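You operate a simulated robot arm through the tools that you are given. There is no shell and no other tool. Be economical: measure what you need, move in short steps, check, and stop when the job is done.

Carry out the task below with a simulated robot arm. There is one attempt and no reset: what you move stays moved.

## Task
Fetch the hose joiner from the top of the glazing bench and set it on top of the black hose coil. Put the green memory card on top of the purple box. Take the clear cartridge on the top of the glazing bench and put it away on the bench beside the mixer. Take the cream pot and put it on top of the silver tin. Do these in any order. Set down upright: clear cartridge, cream pot.
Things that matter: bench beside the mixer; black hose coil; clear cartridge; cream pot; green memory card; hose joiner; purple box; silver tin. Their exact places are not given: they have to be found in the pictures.

The check looks at the end state, three seconds after you hand in, the way a careful person would. Anything else that was tipped, shoved, dropped, spilled or broken makes it a failure.

## Robot
A 7-joint arm with a two-finger parallel gripper on a trunk, on a base that drives. Base frame: it is fixed to the floor where the robot stands at the start and does not move with it; the origin is under the middle of the robot, x ahead of it, y to its left, z up; the surface under the hand at the start is at about z = 0.86. Units: m, degrees, N and s.
Its first joint turns from -149.0 to 149.0 degrees. Places, roughly: bench beside the mixer [-3.1, 1.6, 0.9]; black hose coil (7x7x5 cm) [0.9, 0.3, 0.9]; clear cartridge [0.75, -1, 1]; cream pot (6x6x6 cm) [1, -0.4, 0.9]; green memory card [1, -1, 1]; hose joiner [0.5, 0.25, 1]; purple box [1, -0.75, 1]; silver tin (7x7x6 cm) [-1.2, -1, 0.2]. Payload 3.5 kg.
Tool frame: the origin (TCP) lies between the finger pads and is the grasp point; the fingertips stand 0.023 m ahead of it; z points along the fingers, y is the line along which they close. The gripper opens to 0.094 m. The fingers are 0.038 m wide and 0.01 m thick; the gripper's body (0.054 by 0.096 m) begins 0.039 m behind the TCP.
Orientation is told as [roll, pitch, yaw] about the base's x, y, z axes, in that order, counted from this pose: with the fingers straight down and closing along the base's y, the tool's x points along the base's -x, its y along +y and its z along -z.

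## Interface
- The arm moves only by the tool jog_arm. Its argument "plan" is a list of rows, each a list of 7 numbers: the shift along the tool's x, y, z in units of 300 mm (1.0 is 300 mm), then the turn, a rotation vector about the tool's x, y, z in units of 90 degrees (1.0 is 90 degrees), then the finger opening in m, from 0 to 0.094. In form: [[tx, ty, tz, ax, ay, az, grip], ...]. A call has 1 to 10 rows; each row is the pose to reach, as a shift and turn from the pose commanded when the call began, along the tool's axes at that moment. A call with a number of a shift or a turn outside -1 to 1 is refused whole. Each row takes 0.2 s and may step no farther than 0.05 m and 8.6 degrees from the row before; otherwise, or with a gripper value out of range, the whole call is refused. Where a pose cannot be reached the arm comes as near as it can. A force on the tool above 40 N (or 10 N above the force at the start of the call, whichever is more), or a blocked arm, ends the call early, and 0.2 s more pass. Each finger travels about 0.153 m/s and halts on what it meets, pressing with about 30 N; the grip force reading is that of the motor and also rises with nothing between the fingers. The clock runs only during rows and for 0.2 s after the last one: add rows that repeat a pose to give the fingers time. It gives the time, the measured TCP pose, the force on the tool (base axes), the opening and the grip force at its end, in the units of the frame above (readings bear some noise), with the torque about the TCP (base axes, N m) and any sound that the robot's microphone picked up, and new pictures: "show" is both (left out), scene, wrist or none.
- Cameras (640 x 400 px; columns grow to the right, rows downward): "scene" is now at [-0.2797, 0.1096, 1.2888]; the picture's right is [-0.85, -0.53, 0.00], its down [-0.20, 0.33, -0.92] and it looks along [0.49, -0.78, -0.38] (base axes); focal length 214 px, centre (320, 200). "wrist" rides on the gripper at [0.086, 0.016, -0.074] in the tool frame; the picture's right is [-0.18, 0.98, 0.00], its down [-0.58, -0.11, -0.81] and it looks along [-0.79, -0.15, 0.59] (tool axes); focal length 243 px, centre (320, 200).
- steer(legs): drives the robot by 1 to 6 legs, each [ahead, left, turn to the left] in m, m and degrees, along the robot's own axes; the way and the turn of a leg run together, so that a leg with both is an arc; at most 1.5 m and 180 degrees a leg. The arm and the cameras ride along, it lands a little off, and it stops where it bumps. It gives what a move gives, and a new picture of the scene camera.
- aim_head(pan, tilt): turns the head with the scene camera to pan (to the left, within 143 degrees either way) and tilt (down, from -29 to 69), counted from straight ahead of the robot. It gives what a move gives, and a new picture of the scene camera.
- pixel_to_xyz(camera, pixels): for up to 12 pixels [column, row] of the newest picture of that camera ("zoom" is the newest enlarged one), the place [x, y, z] in the base frame of the surface seen there, good to about 0.003 m. No time passes.
- enlarge(camera, box): a new picture of the part [left, top, right, bottom] of that camera's present view, enlarged. No time passes.
- hand_in(): hands the job in; it is judged then, once.

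Keep the steps short. Do not move on a guess: measure, check each grasp and each placing, and mend mistakes. In all there are 110 turns and 260 pictures (those below and enlarged ones count). Leave the gripper open and the arm clear of the work at the hand-in unless told otherwise, and finish with a single line.

The tools are called after ">>>" as a command line: name --pt "numbers of a row" for each row, then --argument value for the rest, lists and objects as JSON in quotes. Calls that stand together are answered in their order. jog_arm: Moves the arm, as the interface text tells. Its arguments: {"type":"object","properties":{"plan":{"type":"array","items":{"type":"array","items":{"type":"number"}}},"show":{"type":"string","enum":["both","scene","wrist","none"]}},"required":["plan"]} The other tools are called the same way: steer (legs) drives the base; aim_head (pan, tilt) turns the head that bears the scene camera; pixel_to_xyz (camera, pixels) gives the place of the surface under pixels of a picture; enlarge (camera, box) takes an enlarged picture of a part of a camera's view; hand_in () hands the job in.

At the start:

```text
t: 0.0
eef_pos: [0.6233, -0.6696, 1.1915]
orientation: [0.0, 0.0, -0.1]
contact_force: [-0.7, 0.6, 0.3]
ft_torque: [0.01, -0.01, 0.01]
grip_width: 0.094
gripper_force: 0.0
robot x, y, heading: [0.0017, 0.0005, 0.2]
head pan, tilt: [-58.1, 22.6]
```

scene: 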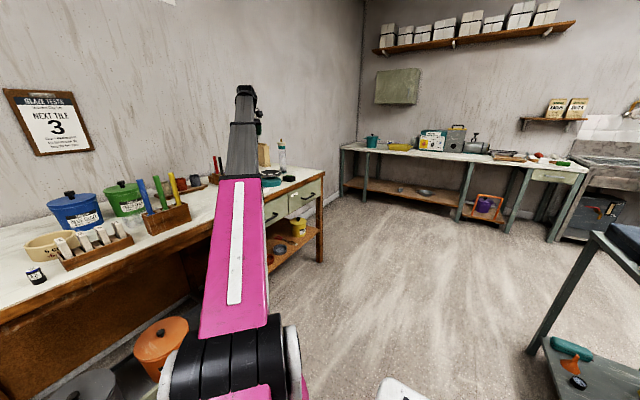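
wrist: 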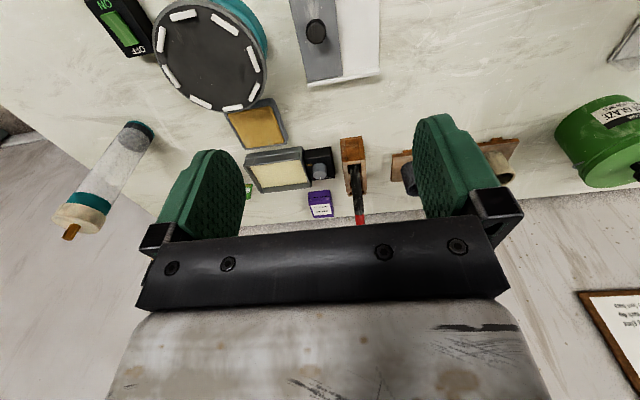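

I see the glazing bench on the left of the scene picture, with the arm in the way. I'll aim the head straight ahead and down, to view the bench.

>>> aim_head --pan 0 --tilt 30

>>> enlarge --camera "wrist" --box '[0, 0, 640, 260]'

```text
t: 1.3
eef_pos: [0.6233, -0.6692, 1.1915]
orientation: [0.0, 0.0, 0.0]
contact_force: [0.1, -0.4, 0.1]
ft_torque: [-0.01, -0.02, 0.02]
grip_width: 0.0941
gripper_force: 0.0
robot x, y, heading: [-0.0019, 0.0017, 0.3]
head pan, tilt: [0.0, 30.0]
```

scene: 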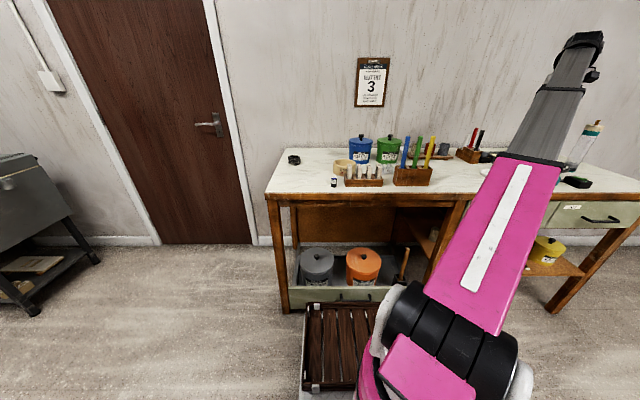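

```text
1.00 times, centred on (320, 130) of wrist (not enlarged: the box is as wide or as high as the picture)
```

zoom: 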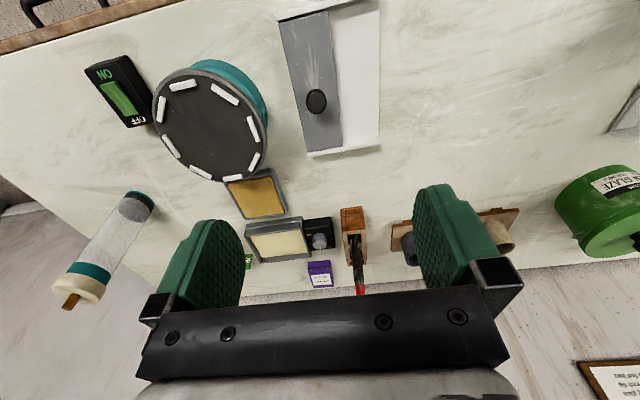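

The bench is ahead. I'll enlarge it and look for the items.

>>> enlarge --camera "scene" --box '[260, 120, 480, 257]'

>>> enlarge --camera "scene" --box '[440, 100, 640, 225]'

>>> pixel_to_xyz --camera "wrist" --pixels '[[110, 160], [320, 198], [249, 190], [140, 128], [80, 210], [254, 115], [278, 170], [318, 170], [320, 207], [230, 90], [350, 160], [410, 160]]'

>>> pixel_to_xyz --camera "scene" --pixels '[[293, 158], [334, 182], [342, 167], [362, 175], [275, 190], [360, 195], [290, 152], [410, 180], [445, 152], [580, 182]]'

```text
2.91 times, centred on (370, 188) of scene
```

zoom: 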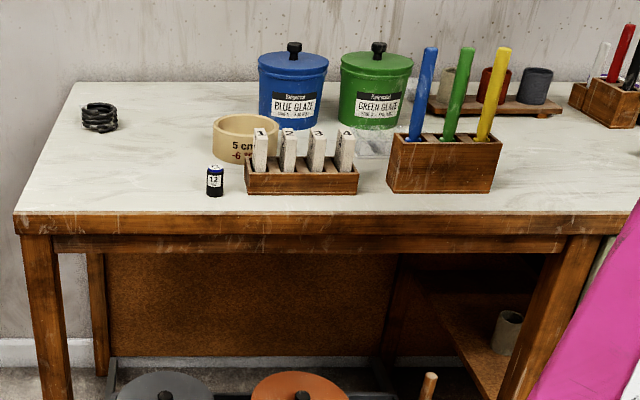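

```text
3.20 times, centred on (540, 162) of scene
```

zoom: 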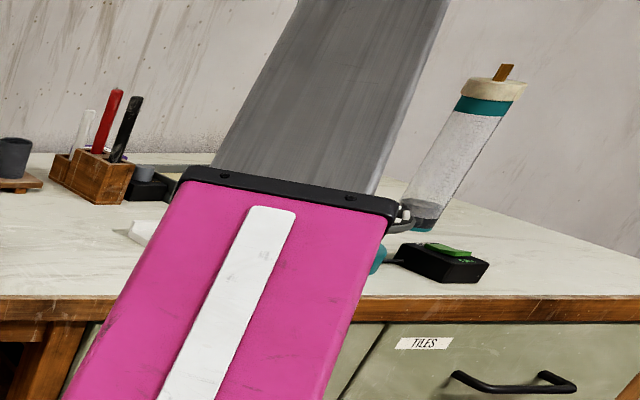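

```text
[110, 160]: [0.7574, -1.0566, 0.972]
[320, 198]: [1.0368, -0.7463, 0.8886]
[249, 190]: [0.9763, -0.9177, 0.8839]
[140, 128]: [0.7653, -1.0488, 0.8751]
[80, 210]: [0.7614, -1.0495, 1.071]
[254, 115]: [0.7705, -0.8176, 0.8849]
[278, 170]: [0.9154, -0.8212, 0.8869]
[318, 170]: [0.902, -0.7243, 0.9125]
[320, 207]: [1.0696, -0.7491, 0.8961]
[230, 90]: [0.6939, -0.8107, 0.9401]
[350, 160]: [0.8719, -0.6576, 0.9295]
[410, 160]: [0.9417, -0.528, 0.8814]
```

```text
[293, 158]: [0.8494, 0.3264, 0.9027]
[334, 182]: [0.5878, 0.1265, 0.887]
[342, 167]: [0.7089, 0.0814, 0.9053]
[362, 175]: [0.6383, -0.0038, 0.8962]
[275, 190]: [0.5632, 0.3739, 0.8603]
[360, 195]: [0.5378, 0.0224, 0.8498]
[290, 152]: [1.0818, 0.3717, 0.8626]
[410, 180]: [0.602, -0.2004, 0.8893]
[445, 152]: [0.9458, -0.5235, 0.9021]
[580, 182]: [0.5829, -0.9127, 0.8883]
```

Hose coil seen at (0.87,0.33). I need a close look at small things near (334,182), and at the cups.

>>> enlarge --camera "scene" --box '[320, 155, 400, 205]'

>>> enlarge --camera "scene" --box '[400, 125, 496, 185]'

>>> enlarge --camera "wrist" --box '[200, 120, 360, 220]'

```text
8.00 times, centred on (360, 180) of scene
```

zoom: 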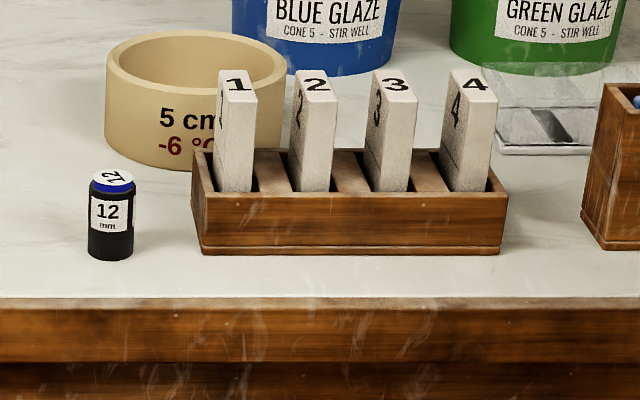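

```text
6.67 times, centred on (448, 155) of scene
```

zoom: 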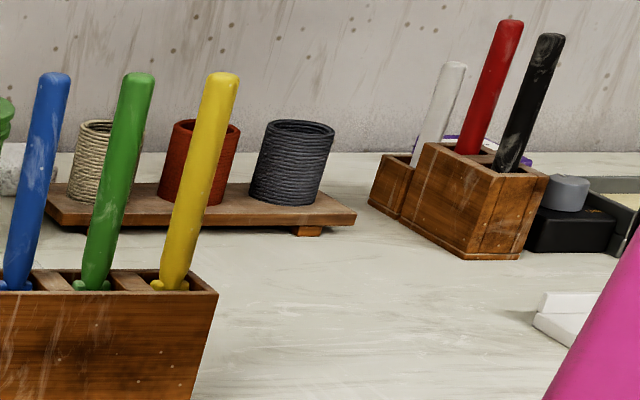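

```text
4.00 times, centred on (280, 170) of wrist
```

zoom: 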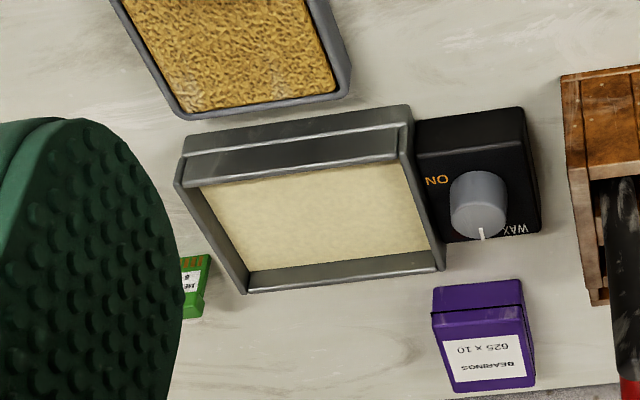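

The "12 mm" black fitting at (0.59,0.13) matches the hose joiner's rough place. Now I survey the rest: right-rear for the silver tin and the mixer bench.

>>> aim_head --pan -130 --tilt 30

>>> enlarge --camera "scene" --box '[0, 0, 639, 399]'

>>> aim_head --pan 135 --tilt 20

```text
t: 3.4
eef_pos: [0.6235, -0.6694, 1.1925]
orientation: [0.0, 0.0, 0.1]
contact_force: [0.1, -0.3, 0.2]
ft_torque: [0.01, -0.02, 0.01]
grip_width: 0.0941
gripper_force: 0.1
robot x, y, heading: [-0.0024, 0.0034, 0.2]
head pan, tilt: [-130.0, 30.0]
```

scene: 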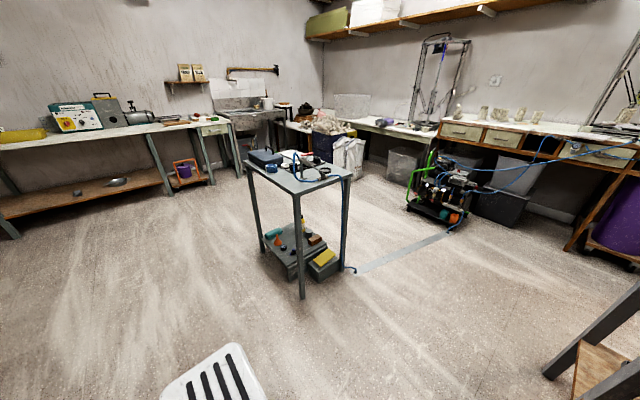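

```text
1.00 times, centred on (320, 200) of scene (not enlarged: the box is as wide or as high as the picture)
```

zoom: 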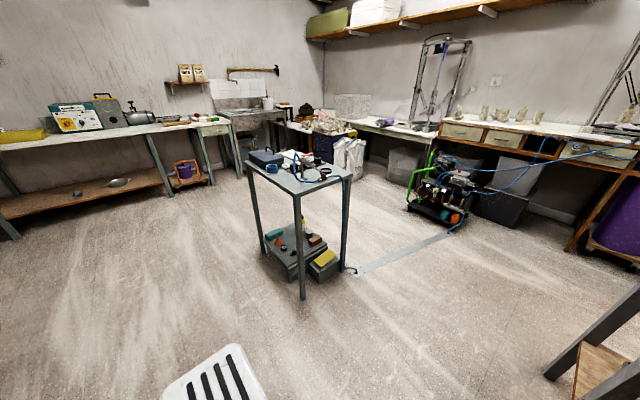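

```text
t: 7.1
eef_pos: [0.6237, -0.6695, 1.1913]
orientation: [0.0, 0.1, 0.0]
contact_force: [0.0, 0.1, 0.2]
ft_torque: [0.01, 0.01, -0.02]
grip_width: 0.0941
gripper_force: 0.0
robot x, y, heading: [0.0006, 0.0002, -0.0]
head pan, tilt: [135.0, 20.0]
```

scene: 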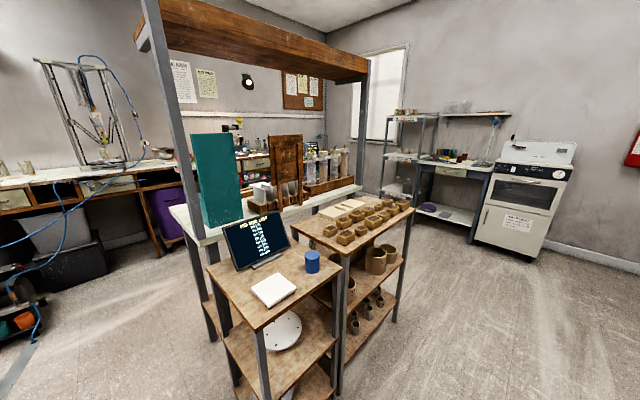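

I'll look ahead again, and bring the arm to the left at z≈1.19 (above the dowels) for the joiner, in 0.05 m rows.

>>> aim_head --pan 8 --tilt 38

>>> jog_arm --pt "0 0.16 0 0 0 0 0.094" --pt "0 0.32 0 0 0 0 0.094" --pt "0 0.48 0 0 0 0 0.094" --pt "0 0.64 0 0 0 0 0.094" --pt "0 0.8 0 0 0 0 0.094" --pt "0 0.96 0 0 0 0 0.094" --show "none"

>>> jog_arm --pt "0 0.16 0 0 0 0 0.094" --pt "0 0.32 0 0 0 0 0.094" --pt "0 0.48 0 0 0 0 0.094" --pt "0 0.64 0 0 0 0 0.094" --pt "0 0.8 0 0 0 0 0.094" --pt "0 0.96 0 0 0 0 0.094" --show "both"

```text
t: 9.2
eef_pos: [0.6224, -0.6698, 1.1911]
orientation: [0.1, 0.0, -0.1]
contact_force: [-0.4, 0.6, -0.2]
ft_torque: [-0.01, 0.0, 0.0]
grip_width: 0.0942
gripper_force: 0.1
robot x, y, heading: [-0.0051, 0.0022, 0.1]
head pan, tilt: [8.0, 38.0]
```

scene: 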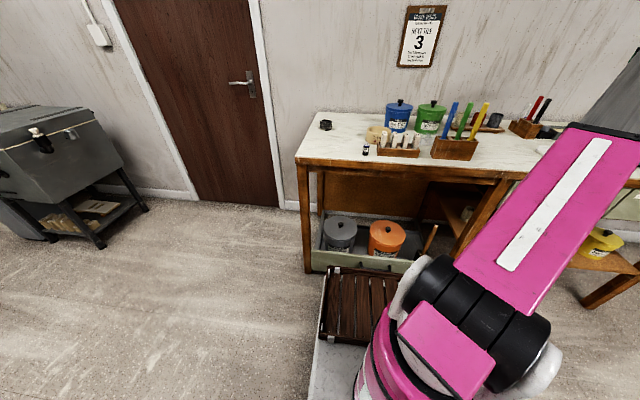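

```text
t: 10.1
eef_pos: [0.6302, -0.5056, 1.1724]
orientation: [-1.1, -1.2, 0.9]
contact_force: [-4.9, -11.2, -3.1]
ft_torque: [1.02, -0.7, 1.21]
grip_width: 0.0938
gripper_force: 0.1
out of reach, approached as far as the arm can: row 2, 3, 4
robot x, y, heading: [0.0001, -0.0008, -0.1]
head pan, tilt: [8.0, 38.0]
stopped in row 4: the force on the tool passed its limit at 63 N (the readings are from after the stop); the commanded pose is now the measured one
```

```text
t: 10.4
eef_pos: [0.6323, -0.4884, 1.1734]
orientation: [-1.4, -1.1, 1.9]
contact_force: [-4.7, -11.6, -2.9]
ft_torque: [1.01, -0.69, 1.25]
grip_width: 0.0939
gripper_force: 0.1
robot x, y, heading: [-0.0003, 0.0, -0.1]
head pan, tilt: [8.0, 38.0]
stopped in row 1: the force on the tool passed its limit at 59 N (the readings are from after the stop); the commanded pose is now the measured one
```

scene: 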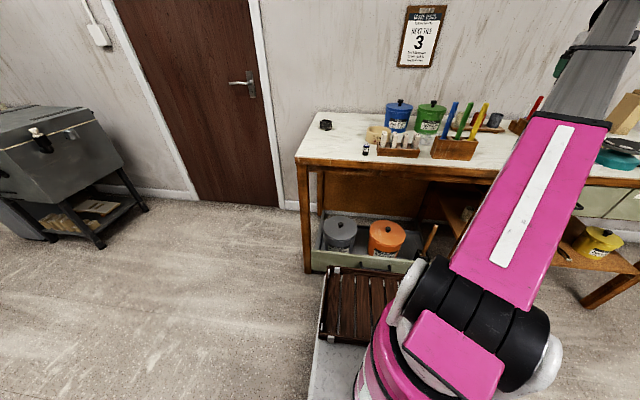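
wrist: 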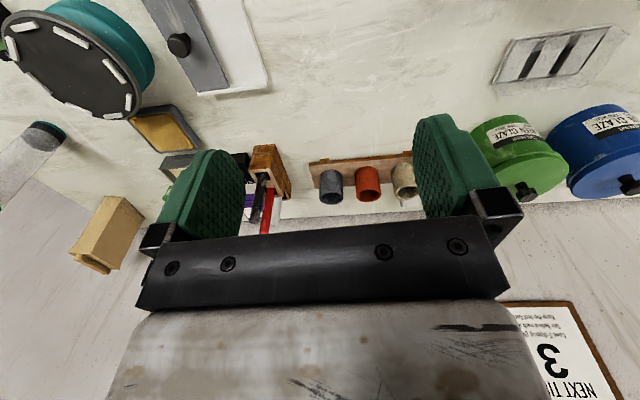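

The tool met something at about y=-0.5 (force towards -y). I stop and look at what's there: head aimed to the hand.

>>> aim_head --pan -40 --tilt 10

>>> pixel_to_xyz --camera "wrist" --pixels '[[110, 220], [90, 255], [330, 180], [365, 185], [403, 180], [565, 60]]'

```text
t: 11.6
eef_pos: [0.6322, -0.4883, 1.1741]
orientation: [-1.4, -1.1, 1.8]
contact_force: [-9.7, -21.3, -9.1]
ft_torque: [1.8, -1.74, 2.26]
grip_width: 0.0941
gripper_force: 0.0
robot x, y, heading: [0.0018, 0.0021, 0.1]
head pan, tilt: [-40.0, 10.0]
```

scene: 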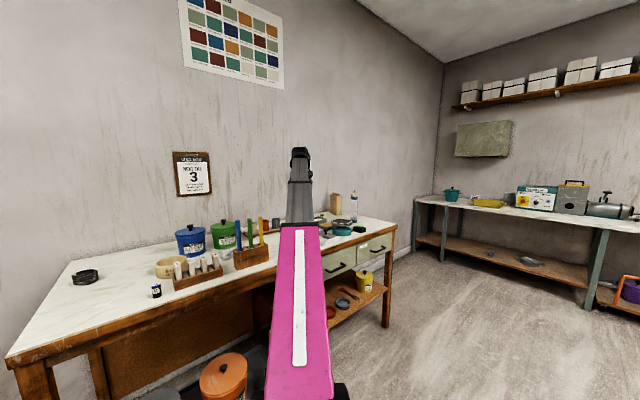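

```text
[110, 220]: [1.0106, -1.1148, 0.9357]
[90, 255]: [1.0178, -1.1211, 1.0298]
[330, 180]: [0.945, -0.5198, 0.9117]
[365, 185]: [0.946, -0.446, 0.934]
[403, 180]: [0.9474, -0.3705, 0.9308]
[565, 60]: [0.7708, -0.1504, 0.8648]
```

Nothing stands near the hand; the arm itself seems at a joint limit. I'll back off a little to the right/toward the robot and read the force.

>>> jog_arm --pt "0.05 -0.12 0 0 0 0 0.094" --pt "0.1 -0.24 0 0 0 0 0.094" --pt "0.1 -0.24 0 0 0 0 0.094" --show "scene"

```text
t: 12.4
eef_pos: [0.6043, -0.562, 1.1756]
orientation: [-1.3, -1.2, 1.7]
contact_force: [-0.3, -0.1, 0.6]
ft_torque: [-0.02, 0.02, 0.03]
grip_width: 0.0938
gripper_force: 0.0
robot x, y, heading: [-0.0008, 0.0021, 0.2]
head pan, tilt: [-40.0, 10.0]
```

scene: 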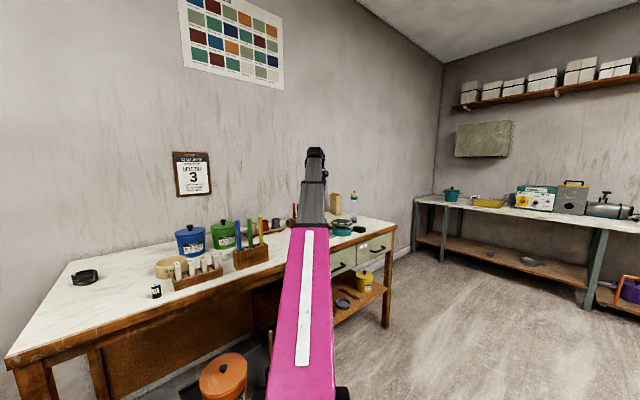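

Force is gone. I'll try swinging about the robot's axis while the hand yaws with it (as if only the first joint turned).

>>> jog_arm --pt "-0.09 0.11 0 0 0 -0.035 0.094" --pt "-0.18 0.23 0 0 0 -0.07 0.094" --pt "-0.26 0.35 0 0 0 -0.1 0.094" --pt "-0.34 0.47 0 0 0 -0.135 0.094" --pt "-0.41 0.59 0 0 0 -0.17 0.094" --pt "-0.48 0.71 0 0 0 -0.2 0.094" --show "none"

```text
t: 13.8
eef_pos: [0.7416, -0.3439, 1.1717]
orientation: [-1.7, -0.8, 19.7]
contact_force: [0.1, 0.8, -0.1]
ft_torque: [0.01, 0.01, -0.03]
grip_width: 0.094
gripper_force: 0.1
robot x, y, heading: [-0.0006, -0.0029, -0.1]
head pan, tilt: [-40.0, 10.0]
```

That works: the hand's yaw must lead the azimuth by about 45°. I go on the same way toward the joiner, yawing on.

>>> jog_arm --pt "0 0.14 0 0 0 -0.05 0.094" --pt "0 0.28 0 0 0 -0.1 0.094" --pt "0 0.42 0 0 0 -0.15 0.094" --pt "0 0.56 0 0 0 -0.2 0.094" --pt "0 0.7 0 0 0 -0.25 0.094" --pt "0 0.85 0 0 0 -0.3 0.094" --pt "0 1.0 0 0 0 -0.35 0.094" --show "none"

>>> aim_head --pan 8 --tilt 38

```text
t: 15.4
eef_pos: [0.6563, -0.0655, 1.1372]
orientation: [-3.7, -0.9, 51.3]
contact_force: [-0.2, -0.2, 0.1]
ft_torque: [-0.03, 0.06, -0.01]
grip_width: 0.094
gripper_force: 0.0
out of reach, approached as far as the arm can: row 3, 4, 5, 6, 7
robot x, y, heading: [0.0012, 0.0005, 0.1]
head pan, tilt: [-40.0, 10.0]
```

```text
t: 16.6
eef_pos: [0.6566, -0.066, 1.1378]
orientation: [-3.7, -1.0, 51.2]
contact_force: [-0.1, 0.2, 0.6]
ft_torque: [0.03, 0.0, -0.04]
grip_width: 0.0941
gripper_force: 0.0
robot x, y, heading: [0.0004, 0.0002, 0.2]
head pan, tilt: [8.0, 38.0]
```

scene: 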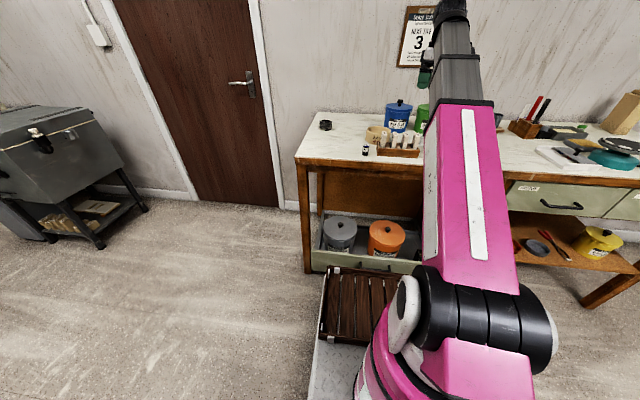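

The arm can't hold z=1.17 this close in; it settles lower. The next move goes down to z≈1.07 and over to above the joiner, yaw to 90.

>>> jog_arm --pt "-0.06 0.09 0.06 0 0 -0.07 0.094" --pt "-0.12 0.18 0.12 0 0 -0.14 0.094" --pt "-0.19 0.27 0.18 0 0 -0.21 0.094" --pt "-0.25 0.36 0.24 0 0 -0.28 0.094" --pt "-0.31 0.45 0.3 0 0 -0.35 0.094" --pt "-0.378 0.534 0.33 0 0 -0.43 0.094" --show "both"

```text
t: 17.9
eef_pos: [0.6061, 0.1225, 1.0317]
orientation: [-1.3, 1.3, 90.0]
contact_force: [-0.3, 0.5, -0.6]
ft_torque: [-0.03, -0.04, -0.03]
grip_width: 0.0941
gripper_force: 0.1
out of reach, approached as far as the arm can: row 1
robot x, y, heading: [0.0, 0.0013, -0.2]
head pan, tilt: [8.0, 38.0]
```

scene: 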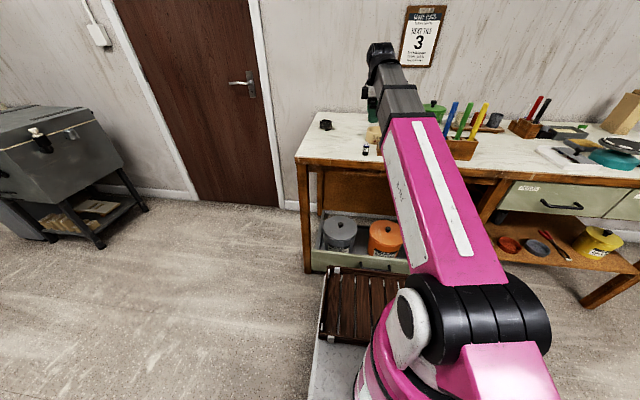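
wrist: 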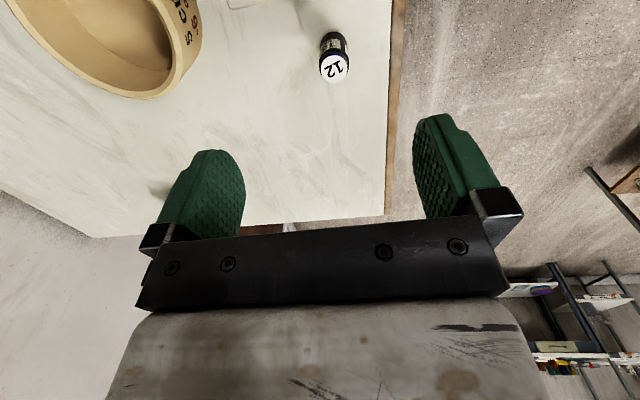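

The joiner shows at (335,55) in the wrist picture, ahead of the fingers. I measure it closely.

>>> pixel_to_xyz --camera "wrist" --pixels '[[334, 69], [322, 66], [346, 66], [334, 35], [330, 90], [160, 90]]'

>>> pixel_to_xyz --camera "scene" --pixels '[[366, 149], [366, 146], [366, 154], [325, 125], [330, 124], [321, 124], [326, 121]]'

>>> enlarge --camera "scene" --box '[300, 110, 380, 160]'

```text
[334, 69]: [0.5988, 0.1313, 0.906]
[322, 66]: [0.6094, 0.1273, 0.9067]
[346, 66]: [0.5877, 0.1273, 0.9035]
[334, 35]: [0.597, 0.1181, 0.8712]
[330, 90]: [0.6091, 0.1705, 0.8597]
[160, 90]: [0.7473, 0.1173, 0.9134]
```

```text
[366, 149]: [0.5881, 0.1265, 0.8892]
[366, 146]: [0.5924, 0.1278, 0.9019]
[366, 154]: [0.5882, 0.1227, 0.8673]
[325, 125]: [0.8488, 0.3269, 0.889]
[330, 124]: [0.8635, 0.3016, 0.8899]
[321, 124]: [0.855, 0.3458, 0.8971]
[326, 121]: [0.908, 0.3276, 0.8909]
```

```text
8.00 times, centred on (340, 135) of scene
```

zoom: 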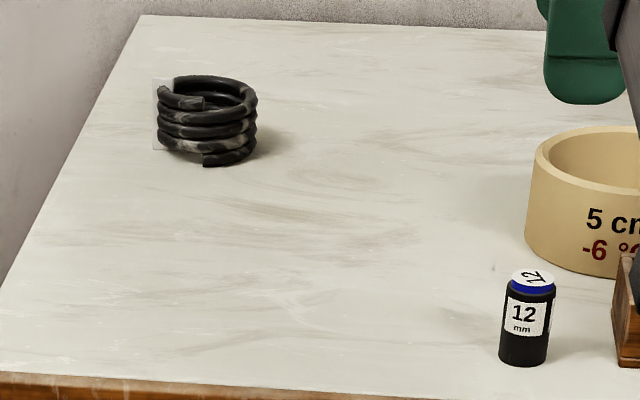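

Joiner axis ≈(0.599,0.128), top 0.906, Ø22 mm. Before going down I check the height of the tiles near the wrist camera side.

>>> pixel_to_xyz --camera "scene" --pixels '[[384, 135], [394, 138], [397, 137], [393, 152], [380, 152], [398, 133]]'

>>> enlarge --camera "scene" --box '[350, 110, 446, 170]'

```text
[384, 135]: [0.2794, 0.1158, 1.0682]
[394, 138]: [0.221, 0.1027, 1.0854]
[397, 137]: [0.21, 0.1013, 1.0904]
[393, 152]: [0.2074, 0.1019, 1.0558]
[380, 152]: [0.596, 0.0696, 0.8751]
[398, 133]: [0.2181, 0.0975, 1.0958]
```

```text
6.67 times, centred on (398, 140) of scene
```

zoom: 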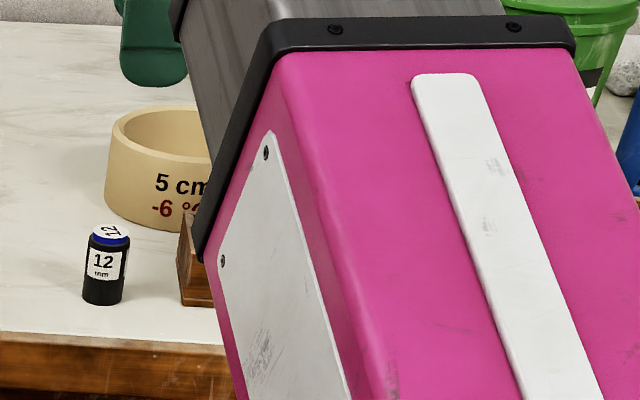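

Tiles reach about z 0.955, so at yaw 90 the wrist camera would near them. I turn to yaw 40, centre over the joiner and narrow the fingers to 0.055.

>>> jog_arm --pt "-0.018 0.023 0 0 0 0.09 0.08" --pt "-0.018 0.023 0 0 0 0.18 0.07" --pt "-0.018 0.023 0 0 0 0.27 0.06" --pt "-0.018 0.023 0 0 0 0.36 0.055" --pt "-0.018 0.023 0 0 0 0.45 0.055" --pt "-0.018 0.023 0.05 0 0 0.55 0.055" --pt "-0.018 0.023 0.1 0 0 0.55 0.055" --show "both"

```text
refused: row 6 steps farther than a row can; nothing moved
```

>>> jog_arm --pt "-0.018 0.023 0 0 0 0.09 0.08" --pt "-0.018 0.023 0 0 0 0.18 0.07" --pt "-0.018 0.023 0 0 0 0.27 0.06" --pt "-0.018 0.023 0 0 0 0.36 0.055" --pt "-0.018 0.023 0.03 0 0 0.45 0.055" --pt "-0.018 0.023 0.06 0 0 0.54 0.055" --pt "-0.018 0.023 0.1 0 0 0.56 0.055" --show "both"

```text
t: 19.3
eef_pos: [0.5992, 0.1274, 1.0161]
orientation: [-2.2, 0.1, 45.4]
contact_force: [7.9, -14.9, -3.2]
ft_torque: [1.65, 0.54, 1.72]
grip_width: 0.0551
gripper_force: 0.1
robot x, y, heading: [0.0021, -0.0003, 0.0]
head pan, tilt: [8.0, 38.0]
stopped in row 6: the force on the tool passed its limit at 103 N (the readings are from after the stop); the commanded pose is now the measured one
```

scene: 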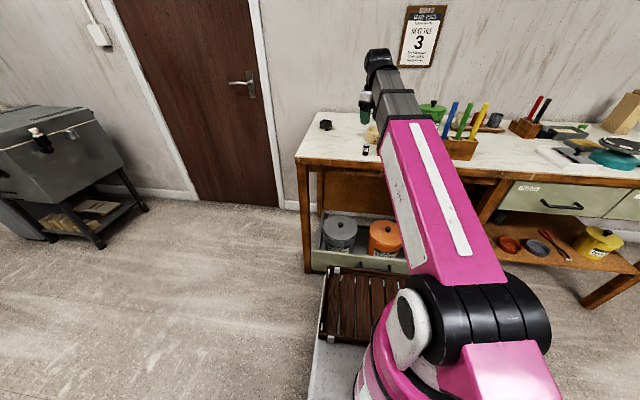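
wrist: 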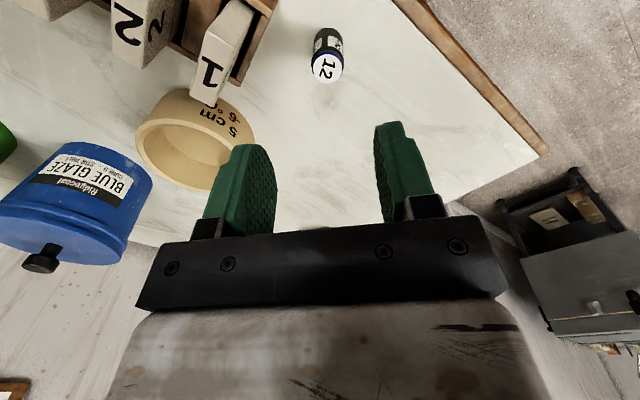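

The wrist is limited at about 35° between yaw and azimuth. I settle at yaw 50, level the hand, and go down to z≈0.893 over the joiner.

>>> jog_arm --pt "0 0 0 -0.017 -0.017 -0.05 0.055" --pt "0 0 0.13 -0.017 -0.017 -0.05 0.055" --pt "0 0 0.27 -0.017 -0.017 -0.05 0.055" --pt "0 0 0.35 -0.017 -0.017 -0.05 0.055" --pt "0 0 0.41 -0.017 -0.017 -0.05 0.055" --show "both"

```text
t: 20.5
eef_pos: [0.6036, 0.1254, 0.8924]
orientation: [-0.6, -1.2, 49.7]
contact_force: [0.1, -0.3, -0.3]
ft_torque: [-0.01, -0.01, 0.04]
grip_width: 0.0551
gripper_force: 0.0
robot x, y, heading: [-0.0018, 0.0001, 0.1]
head pan, tilt: [8.0, 38.0]
```

scene: 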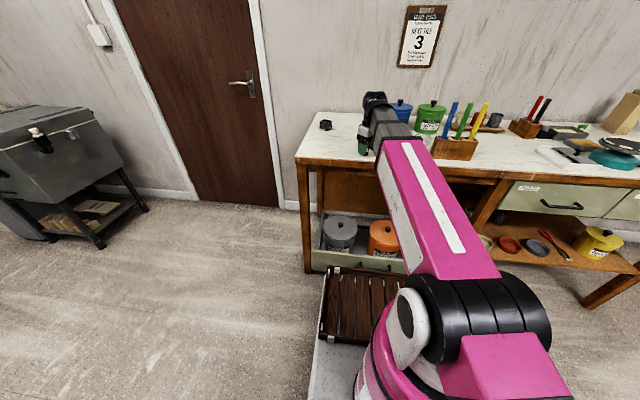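
wrist: 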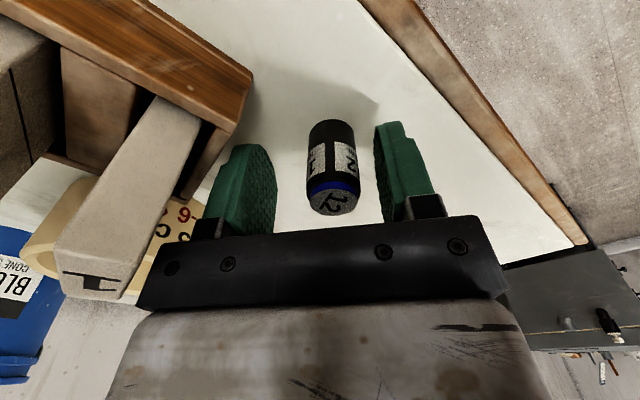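

The joiner stands between the fingers, ~5 mm off centre. I shift by that and close.

>>> jog_arm --pt "0.003 0.015 0 0 0 0 0.055" --pt "0.003 0.015 0 0 0 0 0.03" --pt "0.003 0.015 0 0 0 0 0.01" --pt "0.003 0.015 0 0 0 0 0.01" --pt "0.003 0.015 -0.05 0 0 0 0.01" --pt "0.003 0.015 -0.1 0 0 0 0.01" --pt "0.003 0.015 -0.2 0 0 0 0.01" --pt "0.003 0.015 -0.3 0 0 0 0.01" --show "wrist"

```text
t: 22.3
eef_pos: [0.598, 0.1248, 0.9835]
orientation: [-0.5, -1.2, 49.7]
contact_force: [0.0, 0.9, -1.0]
ft_torque: [0.01, 0.02, -0.01]
grip_width: 0.0236
gripper_force: 29.8
robot x, y, heading: [-0.0005, 0.0006, 0.1]
head pan, tilt: [8.0, 38.0]
```

wrist: 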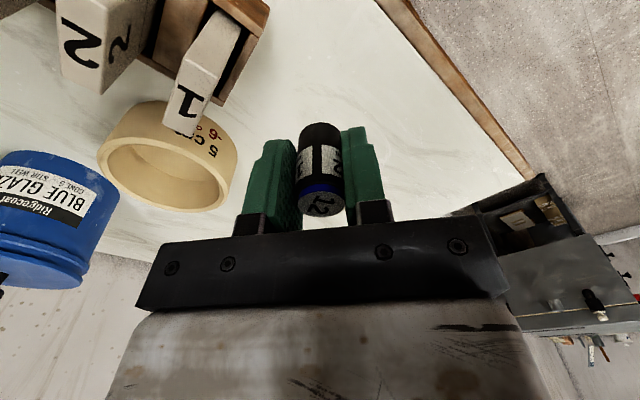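

Held at 23.6 mm and lifted. Before moving to the coil I check where the blue jar stands, and look at the coil in the enlarged view.

>>> pixel_to_xyz --camera "wrist" --pixels '[[50, 170], [100, 200], [20, 200], [60, 270], [120, 260]]'

>>> enlarge --camera "scene" --box '[310, 112, 342, 132]'

```text
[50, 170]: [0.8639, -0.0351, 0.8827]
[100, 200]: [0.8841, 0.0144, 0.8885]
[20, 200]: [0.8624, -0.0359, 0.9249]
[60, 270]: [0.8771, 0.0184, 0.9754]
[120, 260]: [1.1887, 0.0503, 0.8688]
```

```text
16.00 times, centred on (326, 122) of scene
```

zoom: 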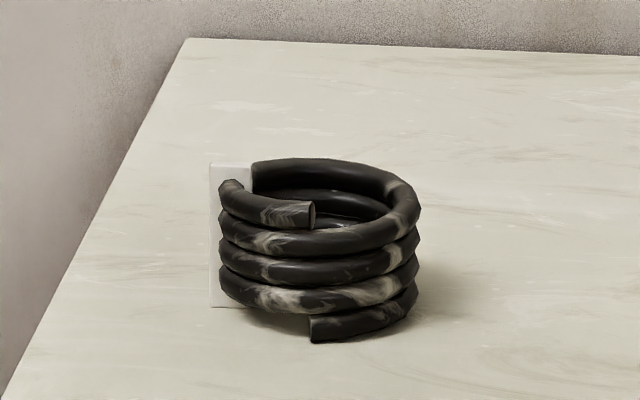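

The blue jar is clear of the path (x≥0.86, y≤0.02). I go to (0.80,0.17), yaw 66, to view the coil from close.

>>> jog_arm --pt "-0.1 -0.08 -0.05 0 0 -0.04 0.01" --pt "-0.2 -0.16 -0.1 0 0 -0.08 0.01" --pt "-0.3 -0.24 -0.14 0 0 -0.12 0.01" --pt "-0.4 -0.32 -0.16 0 0 -0.15 0.01" --pt "-0.5 -0.4 -0.18 0 0 -0.18 0.01" --pt "-0.55 -0.417 -0.2 0 0 -0.18 0.01" --show "wrist"

```text
t: 23.7
eef_pos: [0.7959, 0.1681, 1.0482]
orientation: [-0.9, -1.0, 65.9]
contact_force: [0.3, 0.8, -0.4]
ft_torque: [-0.01, 0.01, 0.02]
grip_width: 0.024
gripper_force: 30.4
robot x, y, heading: [-0.0007, 0.0024, 0.2]
head pan, tilt: [8.0, 38.0]
```

wrist: 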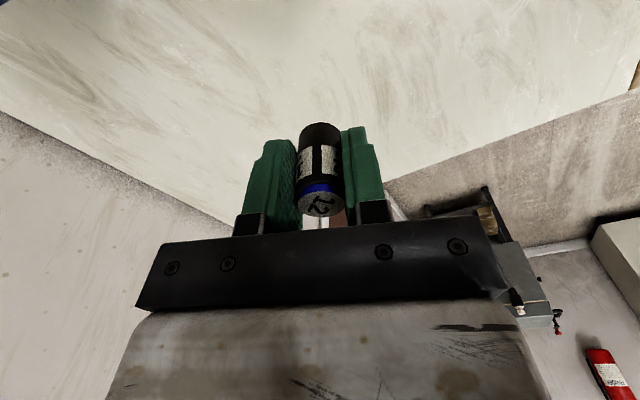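

The coil is hidden behind the hand. I move on to above it, at (0.87,0.30).

>>> jog_arm --pt "-0.15 -0.015 0 0 0 0 0.01" --pt "-0.3 -0.03 0 0 0 0 0.01" --pt "-0.42 -0.04 0 0 0 0 0.01" --pt "-0.5 -0.046 0 0 0 0 0.01" --show "both"

>>> enlarge --camera "wrist" --box '[220, 0, 420, 125]'

```text
t: 24.7
eef_pos: [0.872, 0.3, 1.0503]
orientation: [-1.0, -1.0, 65.8]
contact_force: [0.3, -0.1, -1.0]
ft_torque: [-0.01, -0.03, 0.0]
grip_width: 0.0237
gripper_force: 30.7
robot x, y, heading: [-0.0008, 0.0034, 0.1]
head pan, tilt: [8.0, 38.0]
```

scene: 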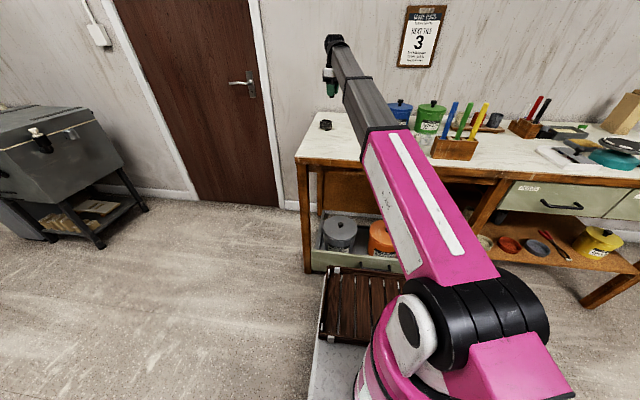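
wrist: 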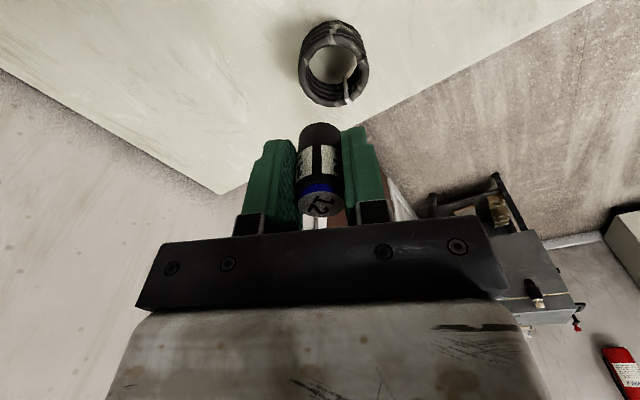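

```text
3.20 times, centred on (320, 62) of wrist
```

zoom: 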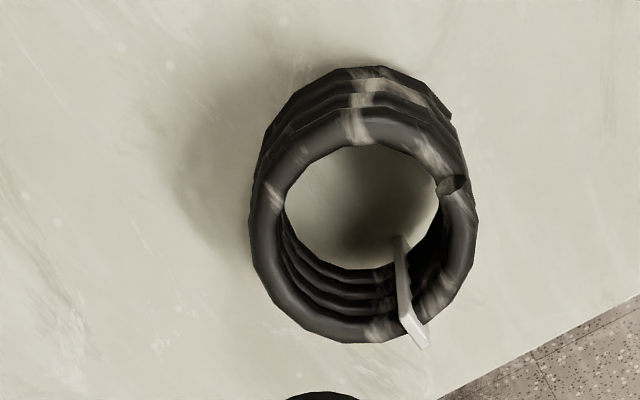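

The coil is a hollow ring (hole ≈49 mm). I measure its rim at four points on the enlarged view.

>>> pixel_to_xyz --camera "zoom" --pixels '[[268, 230], [460, 235], [372, 130], [340, 322], [300, 160], [440, 150], [285, 290], [440, 290], [360, 220], [415, 340]]'

```text
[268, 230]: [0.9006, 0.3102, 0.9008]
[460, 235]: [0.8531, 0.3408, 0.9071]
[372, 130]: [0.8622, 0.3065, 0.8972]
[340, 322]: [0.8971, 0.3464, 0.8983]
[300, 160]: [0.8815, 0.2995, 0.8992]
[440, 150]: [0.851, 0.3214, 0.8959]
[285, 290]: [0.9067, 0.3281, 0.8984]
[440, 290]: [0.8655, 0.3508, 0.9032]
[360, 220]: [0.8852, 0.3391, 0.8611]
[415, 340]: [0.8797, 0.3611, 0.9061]
```

Ring centre ≈(0.878,0.326), top z≈0.90-0.907. I centre the joiner upright over it and lower slowly, watching the force to learn if the coil bears it.

>>> jog_arm --pt "-0.087 0.017 0.1 0 0 0 0.01" --pt "-0.087 0.017 0.22 0 0 0 0.01" --pt "-0.087 0.017 0.3 0 0 0 0.01" --pt "-0.087 0.017 0.34 0 0 0 0.01" --pt "-0.087 0.017 0.36 0 0 0 0.01" --show "none"

>>> jog_arm --pt "0 0 0.01 0 0 0 0.01" --pt "0 0 0.02 0 0 0 0.01" --pt "0 0 0.03 0 0 0 0.01" --pt "0 0 0.04 0 0 0 0.01" --pt "0 0 0.04 0 0 0 0.01" --show "both"

```text
t: 25.9
eef_pos: [0.8799, 0.3269, 0.9425]
orientation: [-1.0, -1.0, 65.9]
contact_force: [0.5, 0.0, -1.3]
ft_torque: [-0.02, 0.04, 0.02]
grip_width: 0.0238
gripper_force: 30.2
robot x, y, heading: [-0.0027, -0.0035, 0.1]
head pan, tilt: [8.0, 38.0]
```

```text
t: 27.1
eef_pos: [0.8792, 0.3269, 0.9324]
orientation: [-1.0, -1.1, 65.9]
contact_force: [0.0, 1.2, 38.3]
ft_torque: [0.13, -0.05, -0.01]
grip_width: 0.0237
gripper_force: 29.6
robot x, y, heading: [-0.0025, -0.0006, 0.3]
head pan, tilt: [8.0, 38.0]
```

scene: 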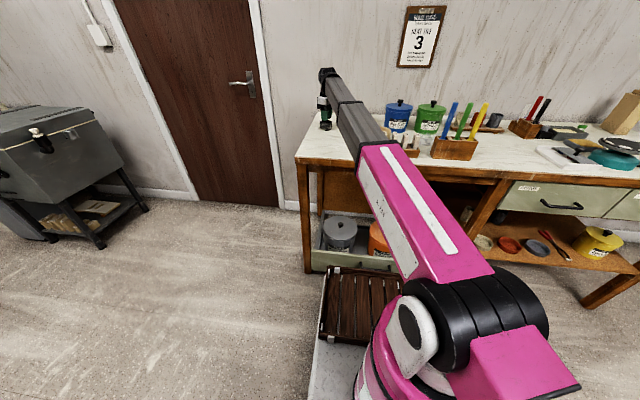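
wrist: 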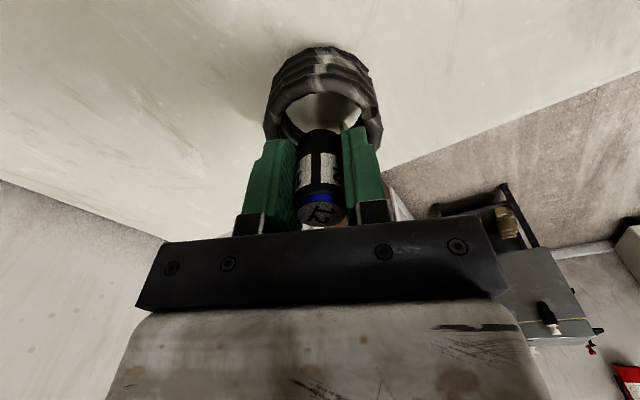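

Contact of 38 N, but it could be the joiner or the fingertips on the rim. I enlarge both views to see which.

>>> enlarge --camera "scene" --box '[302, 108, 350, 138]'

>>> enlarge --camera "wrist" --box '[220, 30, 420, 155]'

```text
13.33 times, centred on (326, 123) of scene
```

zoom: 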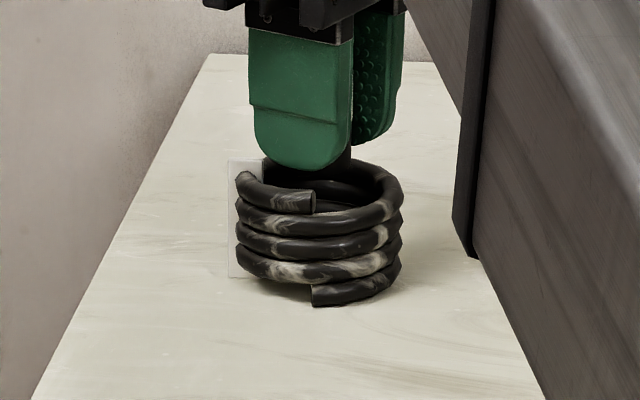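

```text
3.20 times, centred on (320, 92) of wrist
```

zoom: 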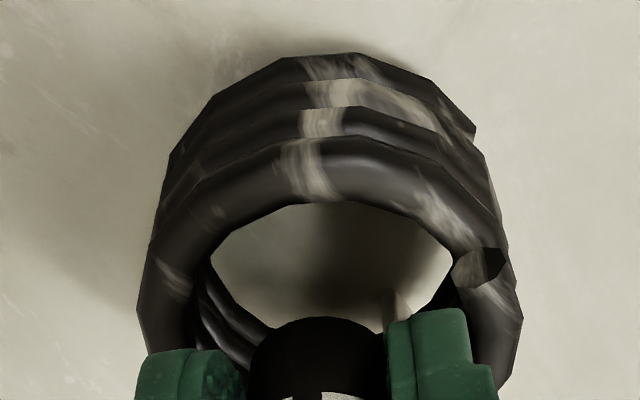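

In the enlarged scene view the fingertips hang ~1 cm above the rim, so the joiner itself is borne. I relieve the pressure by 2 mm and open.

>>> jog_arm --pt "0 0 -0.007 0 0 0 0.01" --pt "0 0 -0.007 0 0 0 0.01" --show "none"

>>> jog_arm --pt "0 0 0 0 0 0 0.022" --pt "0 0 0 0 0 0 0.026" --pt "0 0 0 0 0 0 0.03" --pt "0 0 0 0 0 0 0.035" --show "both"

```text
t: 27.7
eef_pos: [0.8788, 0.3266, 0.9323]
orientation: [-1.0, -1.0, 65.9]
contact_force: [-0.4, -0.1, 5.0]
ft_torque: [0.02, -0.02, 0.01]
grip_width: 0.024
gripper_force: 30.1
robot x, y, heading: [0.0007, -0.0046, 0.0]
head pan, tilt: [8.0, 38.0]
```

```text
t: 28.7
eef_pos: [0.8796, 0.3272, 0.9336]
orientation: [-1.0, -1.0, 66.0]
contact_force: [-0.3, 0.7, 1.0]
ft_torque: [0.01, 0.04, -0.01]
grip_width: 0.035
gripper_force: 0.0
robot x, y, heading: [-0.0046, -0.0006, -0.3]
head pan, tilt: [8.0, 38.0]
```

scene: 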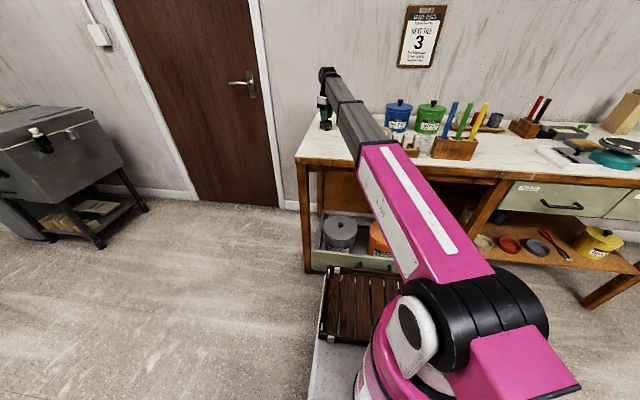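
wrist: 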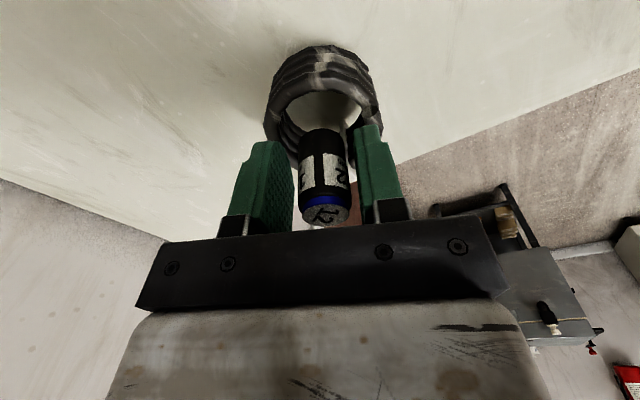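

The joiner stands free on the coil. I raise the hand straight up and check.

>>> jog_arm --pt "0 0 -0.05 0 0 0 0.045" --pt "0 0 -0.15 0 0 0 0.05" --pt "0 0 -0.3 0 0 0 0.05" --pt "0 0 -0.42 0 0 0 0.05" --pt "0.05 0 -0.5 0 0 0 0.05" --show "scene"

>>> enlarge --camera "scene" --box '[302, 108, 350, 138]'

```text
t: 29.9
eef_pos: [0.8682, 0.3134, 1.0829]
orientation: [-1.0, -1.0, 65.9]
contact_force: [0.1, -0.1, 0.4]
ft_torque: [-0.01, 0.02, 0.02]
grip_width: 0.05
gripper_force: 0.1
robot x, y, heading: [-0.0006, 0.0015, -0.0]
head pan, tilt: [8.0, 38.0]
```

scene: 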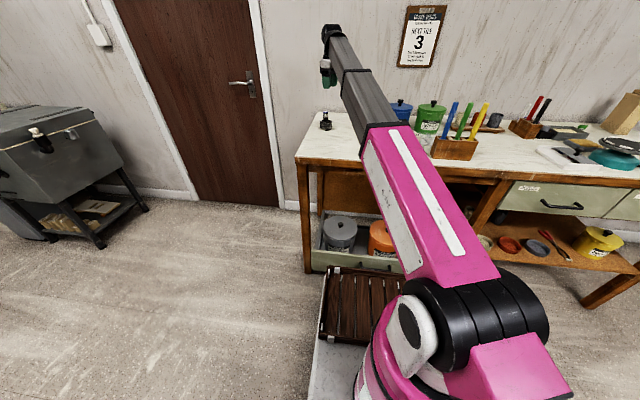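

```text
13.33 times, centred on (326, 123) of scene
```

zoom: 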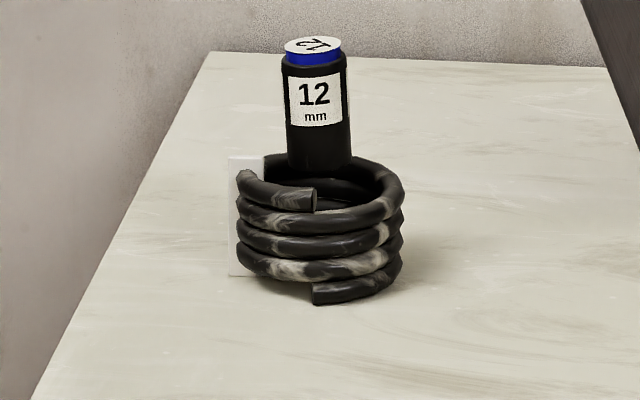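

The joiner stands well on the coil. Next the memory card, which needs the robot farther right. I check the robot's deck front, the bench front and dowel tops before driving.

>>> pixel_to_xyz --camera "scene" --pixels '[[330, 270], [390, 275], [325, 340], [350, 300], [335, 380], [310, 272], [300, 166], [484, 103], [452, 104], [436, 101], [540, 97]]'

```text
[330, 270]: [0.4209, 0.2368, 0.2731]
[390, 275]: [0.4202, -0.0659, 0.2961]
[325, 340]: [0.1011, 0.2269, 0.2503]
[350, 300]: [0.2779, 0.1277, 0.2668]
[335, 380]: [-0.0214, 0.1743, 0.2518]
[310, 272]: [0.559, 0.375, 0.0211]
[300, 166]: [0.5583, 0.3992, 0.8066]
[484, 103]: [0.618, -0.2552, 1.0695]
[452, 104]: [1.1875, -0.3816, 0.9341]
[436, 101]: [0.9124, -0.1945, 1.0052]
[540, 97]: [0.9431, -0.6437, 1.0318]
```

The deck front is at x=0.42 and the bench front at 0.55, so the robot can go ~0.1 ahead. I check the small table behind right before backing off.

>>> aim_head --pan -125 --tilt 40

>>> pixel_to_xyz --camera "scene" --pixels '[[270, 130], [270, 245], [260, 110], [220, 320]]'

```text
t: 32.1
eef_pos: [0.8677, 0.3119, 1.0822]
orientation: [-0.8, -1.0, 65.9]
contact_force: [1.4, 0.2, -0.2]
ft_torque: [-0.01, -0.01, 0.0]
grip_width: 0.0498
gripper_force: 0.1
robot x, y, heading: [-0.0019, -0.0004, -0.0]
head pan, tilt: [-125.0, 40.0]
```

scene: 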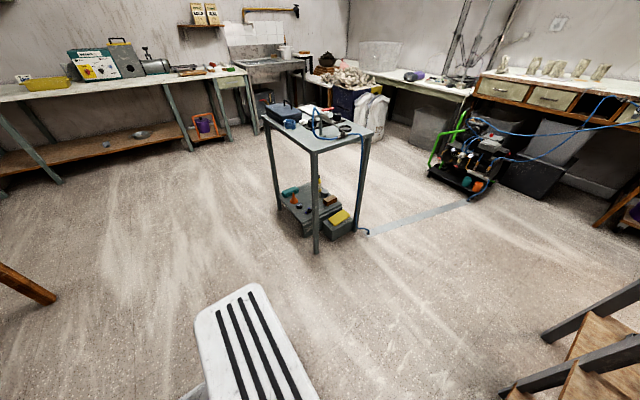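

```text
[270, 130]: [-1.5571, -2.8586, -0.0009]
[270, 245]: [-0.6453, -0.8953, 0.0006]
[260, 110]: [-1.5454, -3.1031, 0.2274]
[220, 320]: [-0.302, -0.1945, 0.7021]
```

>>> pixel_to_xyz --camera "scene" --pixels '[[316, 250], [279, 205], [357, 230], [313, 152], [264, 120], [372, 135], [335, 108], [320, 190], [338, 222], [350, 235]]'

>>> enlarge --camera "scene" --box '[240, 90, 400, 260]'

```text
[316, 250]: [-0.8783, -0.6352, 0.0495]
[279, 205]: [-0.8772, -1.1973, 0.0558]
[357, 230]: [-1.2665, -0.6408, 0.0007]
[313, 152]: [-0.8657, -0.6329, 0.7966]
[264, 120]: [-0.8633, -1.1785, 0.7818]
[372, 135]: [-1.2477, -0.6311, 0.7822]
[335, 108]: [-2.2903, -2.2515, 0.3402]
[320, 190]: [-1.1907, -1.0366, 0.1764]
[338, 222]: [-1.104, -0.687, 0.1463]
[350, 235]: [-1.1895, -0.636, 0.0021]
```

```text
2.35 times, centred on (320, 175) of scene
```

zoom: 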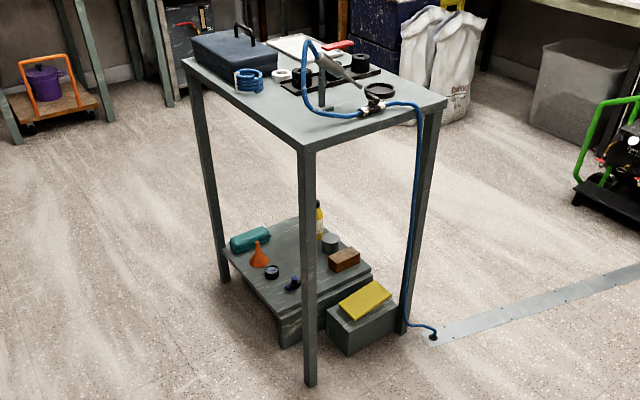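

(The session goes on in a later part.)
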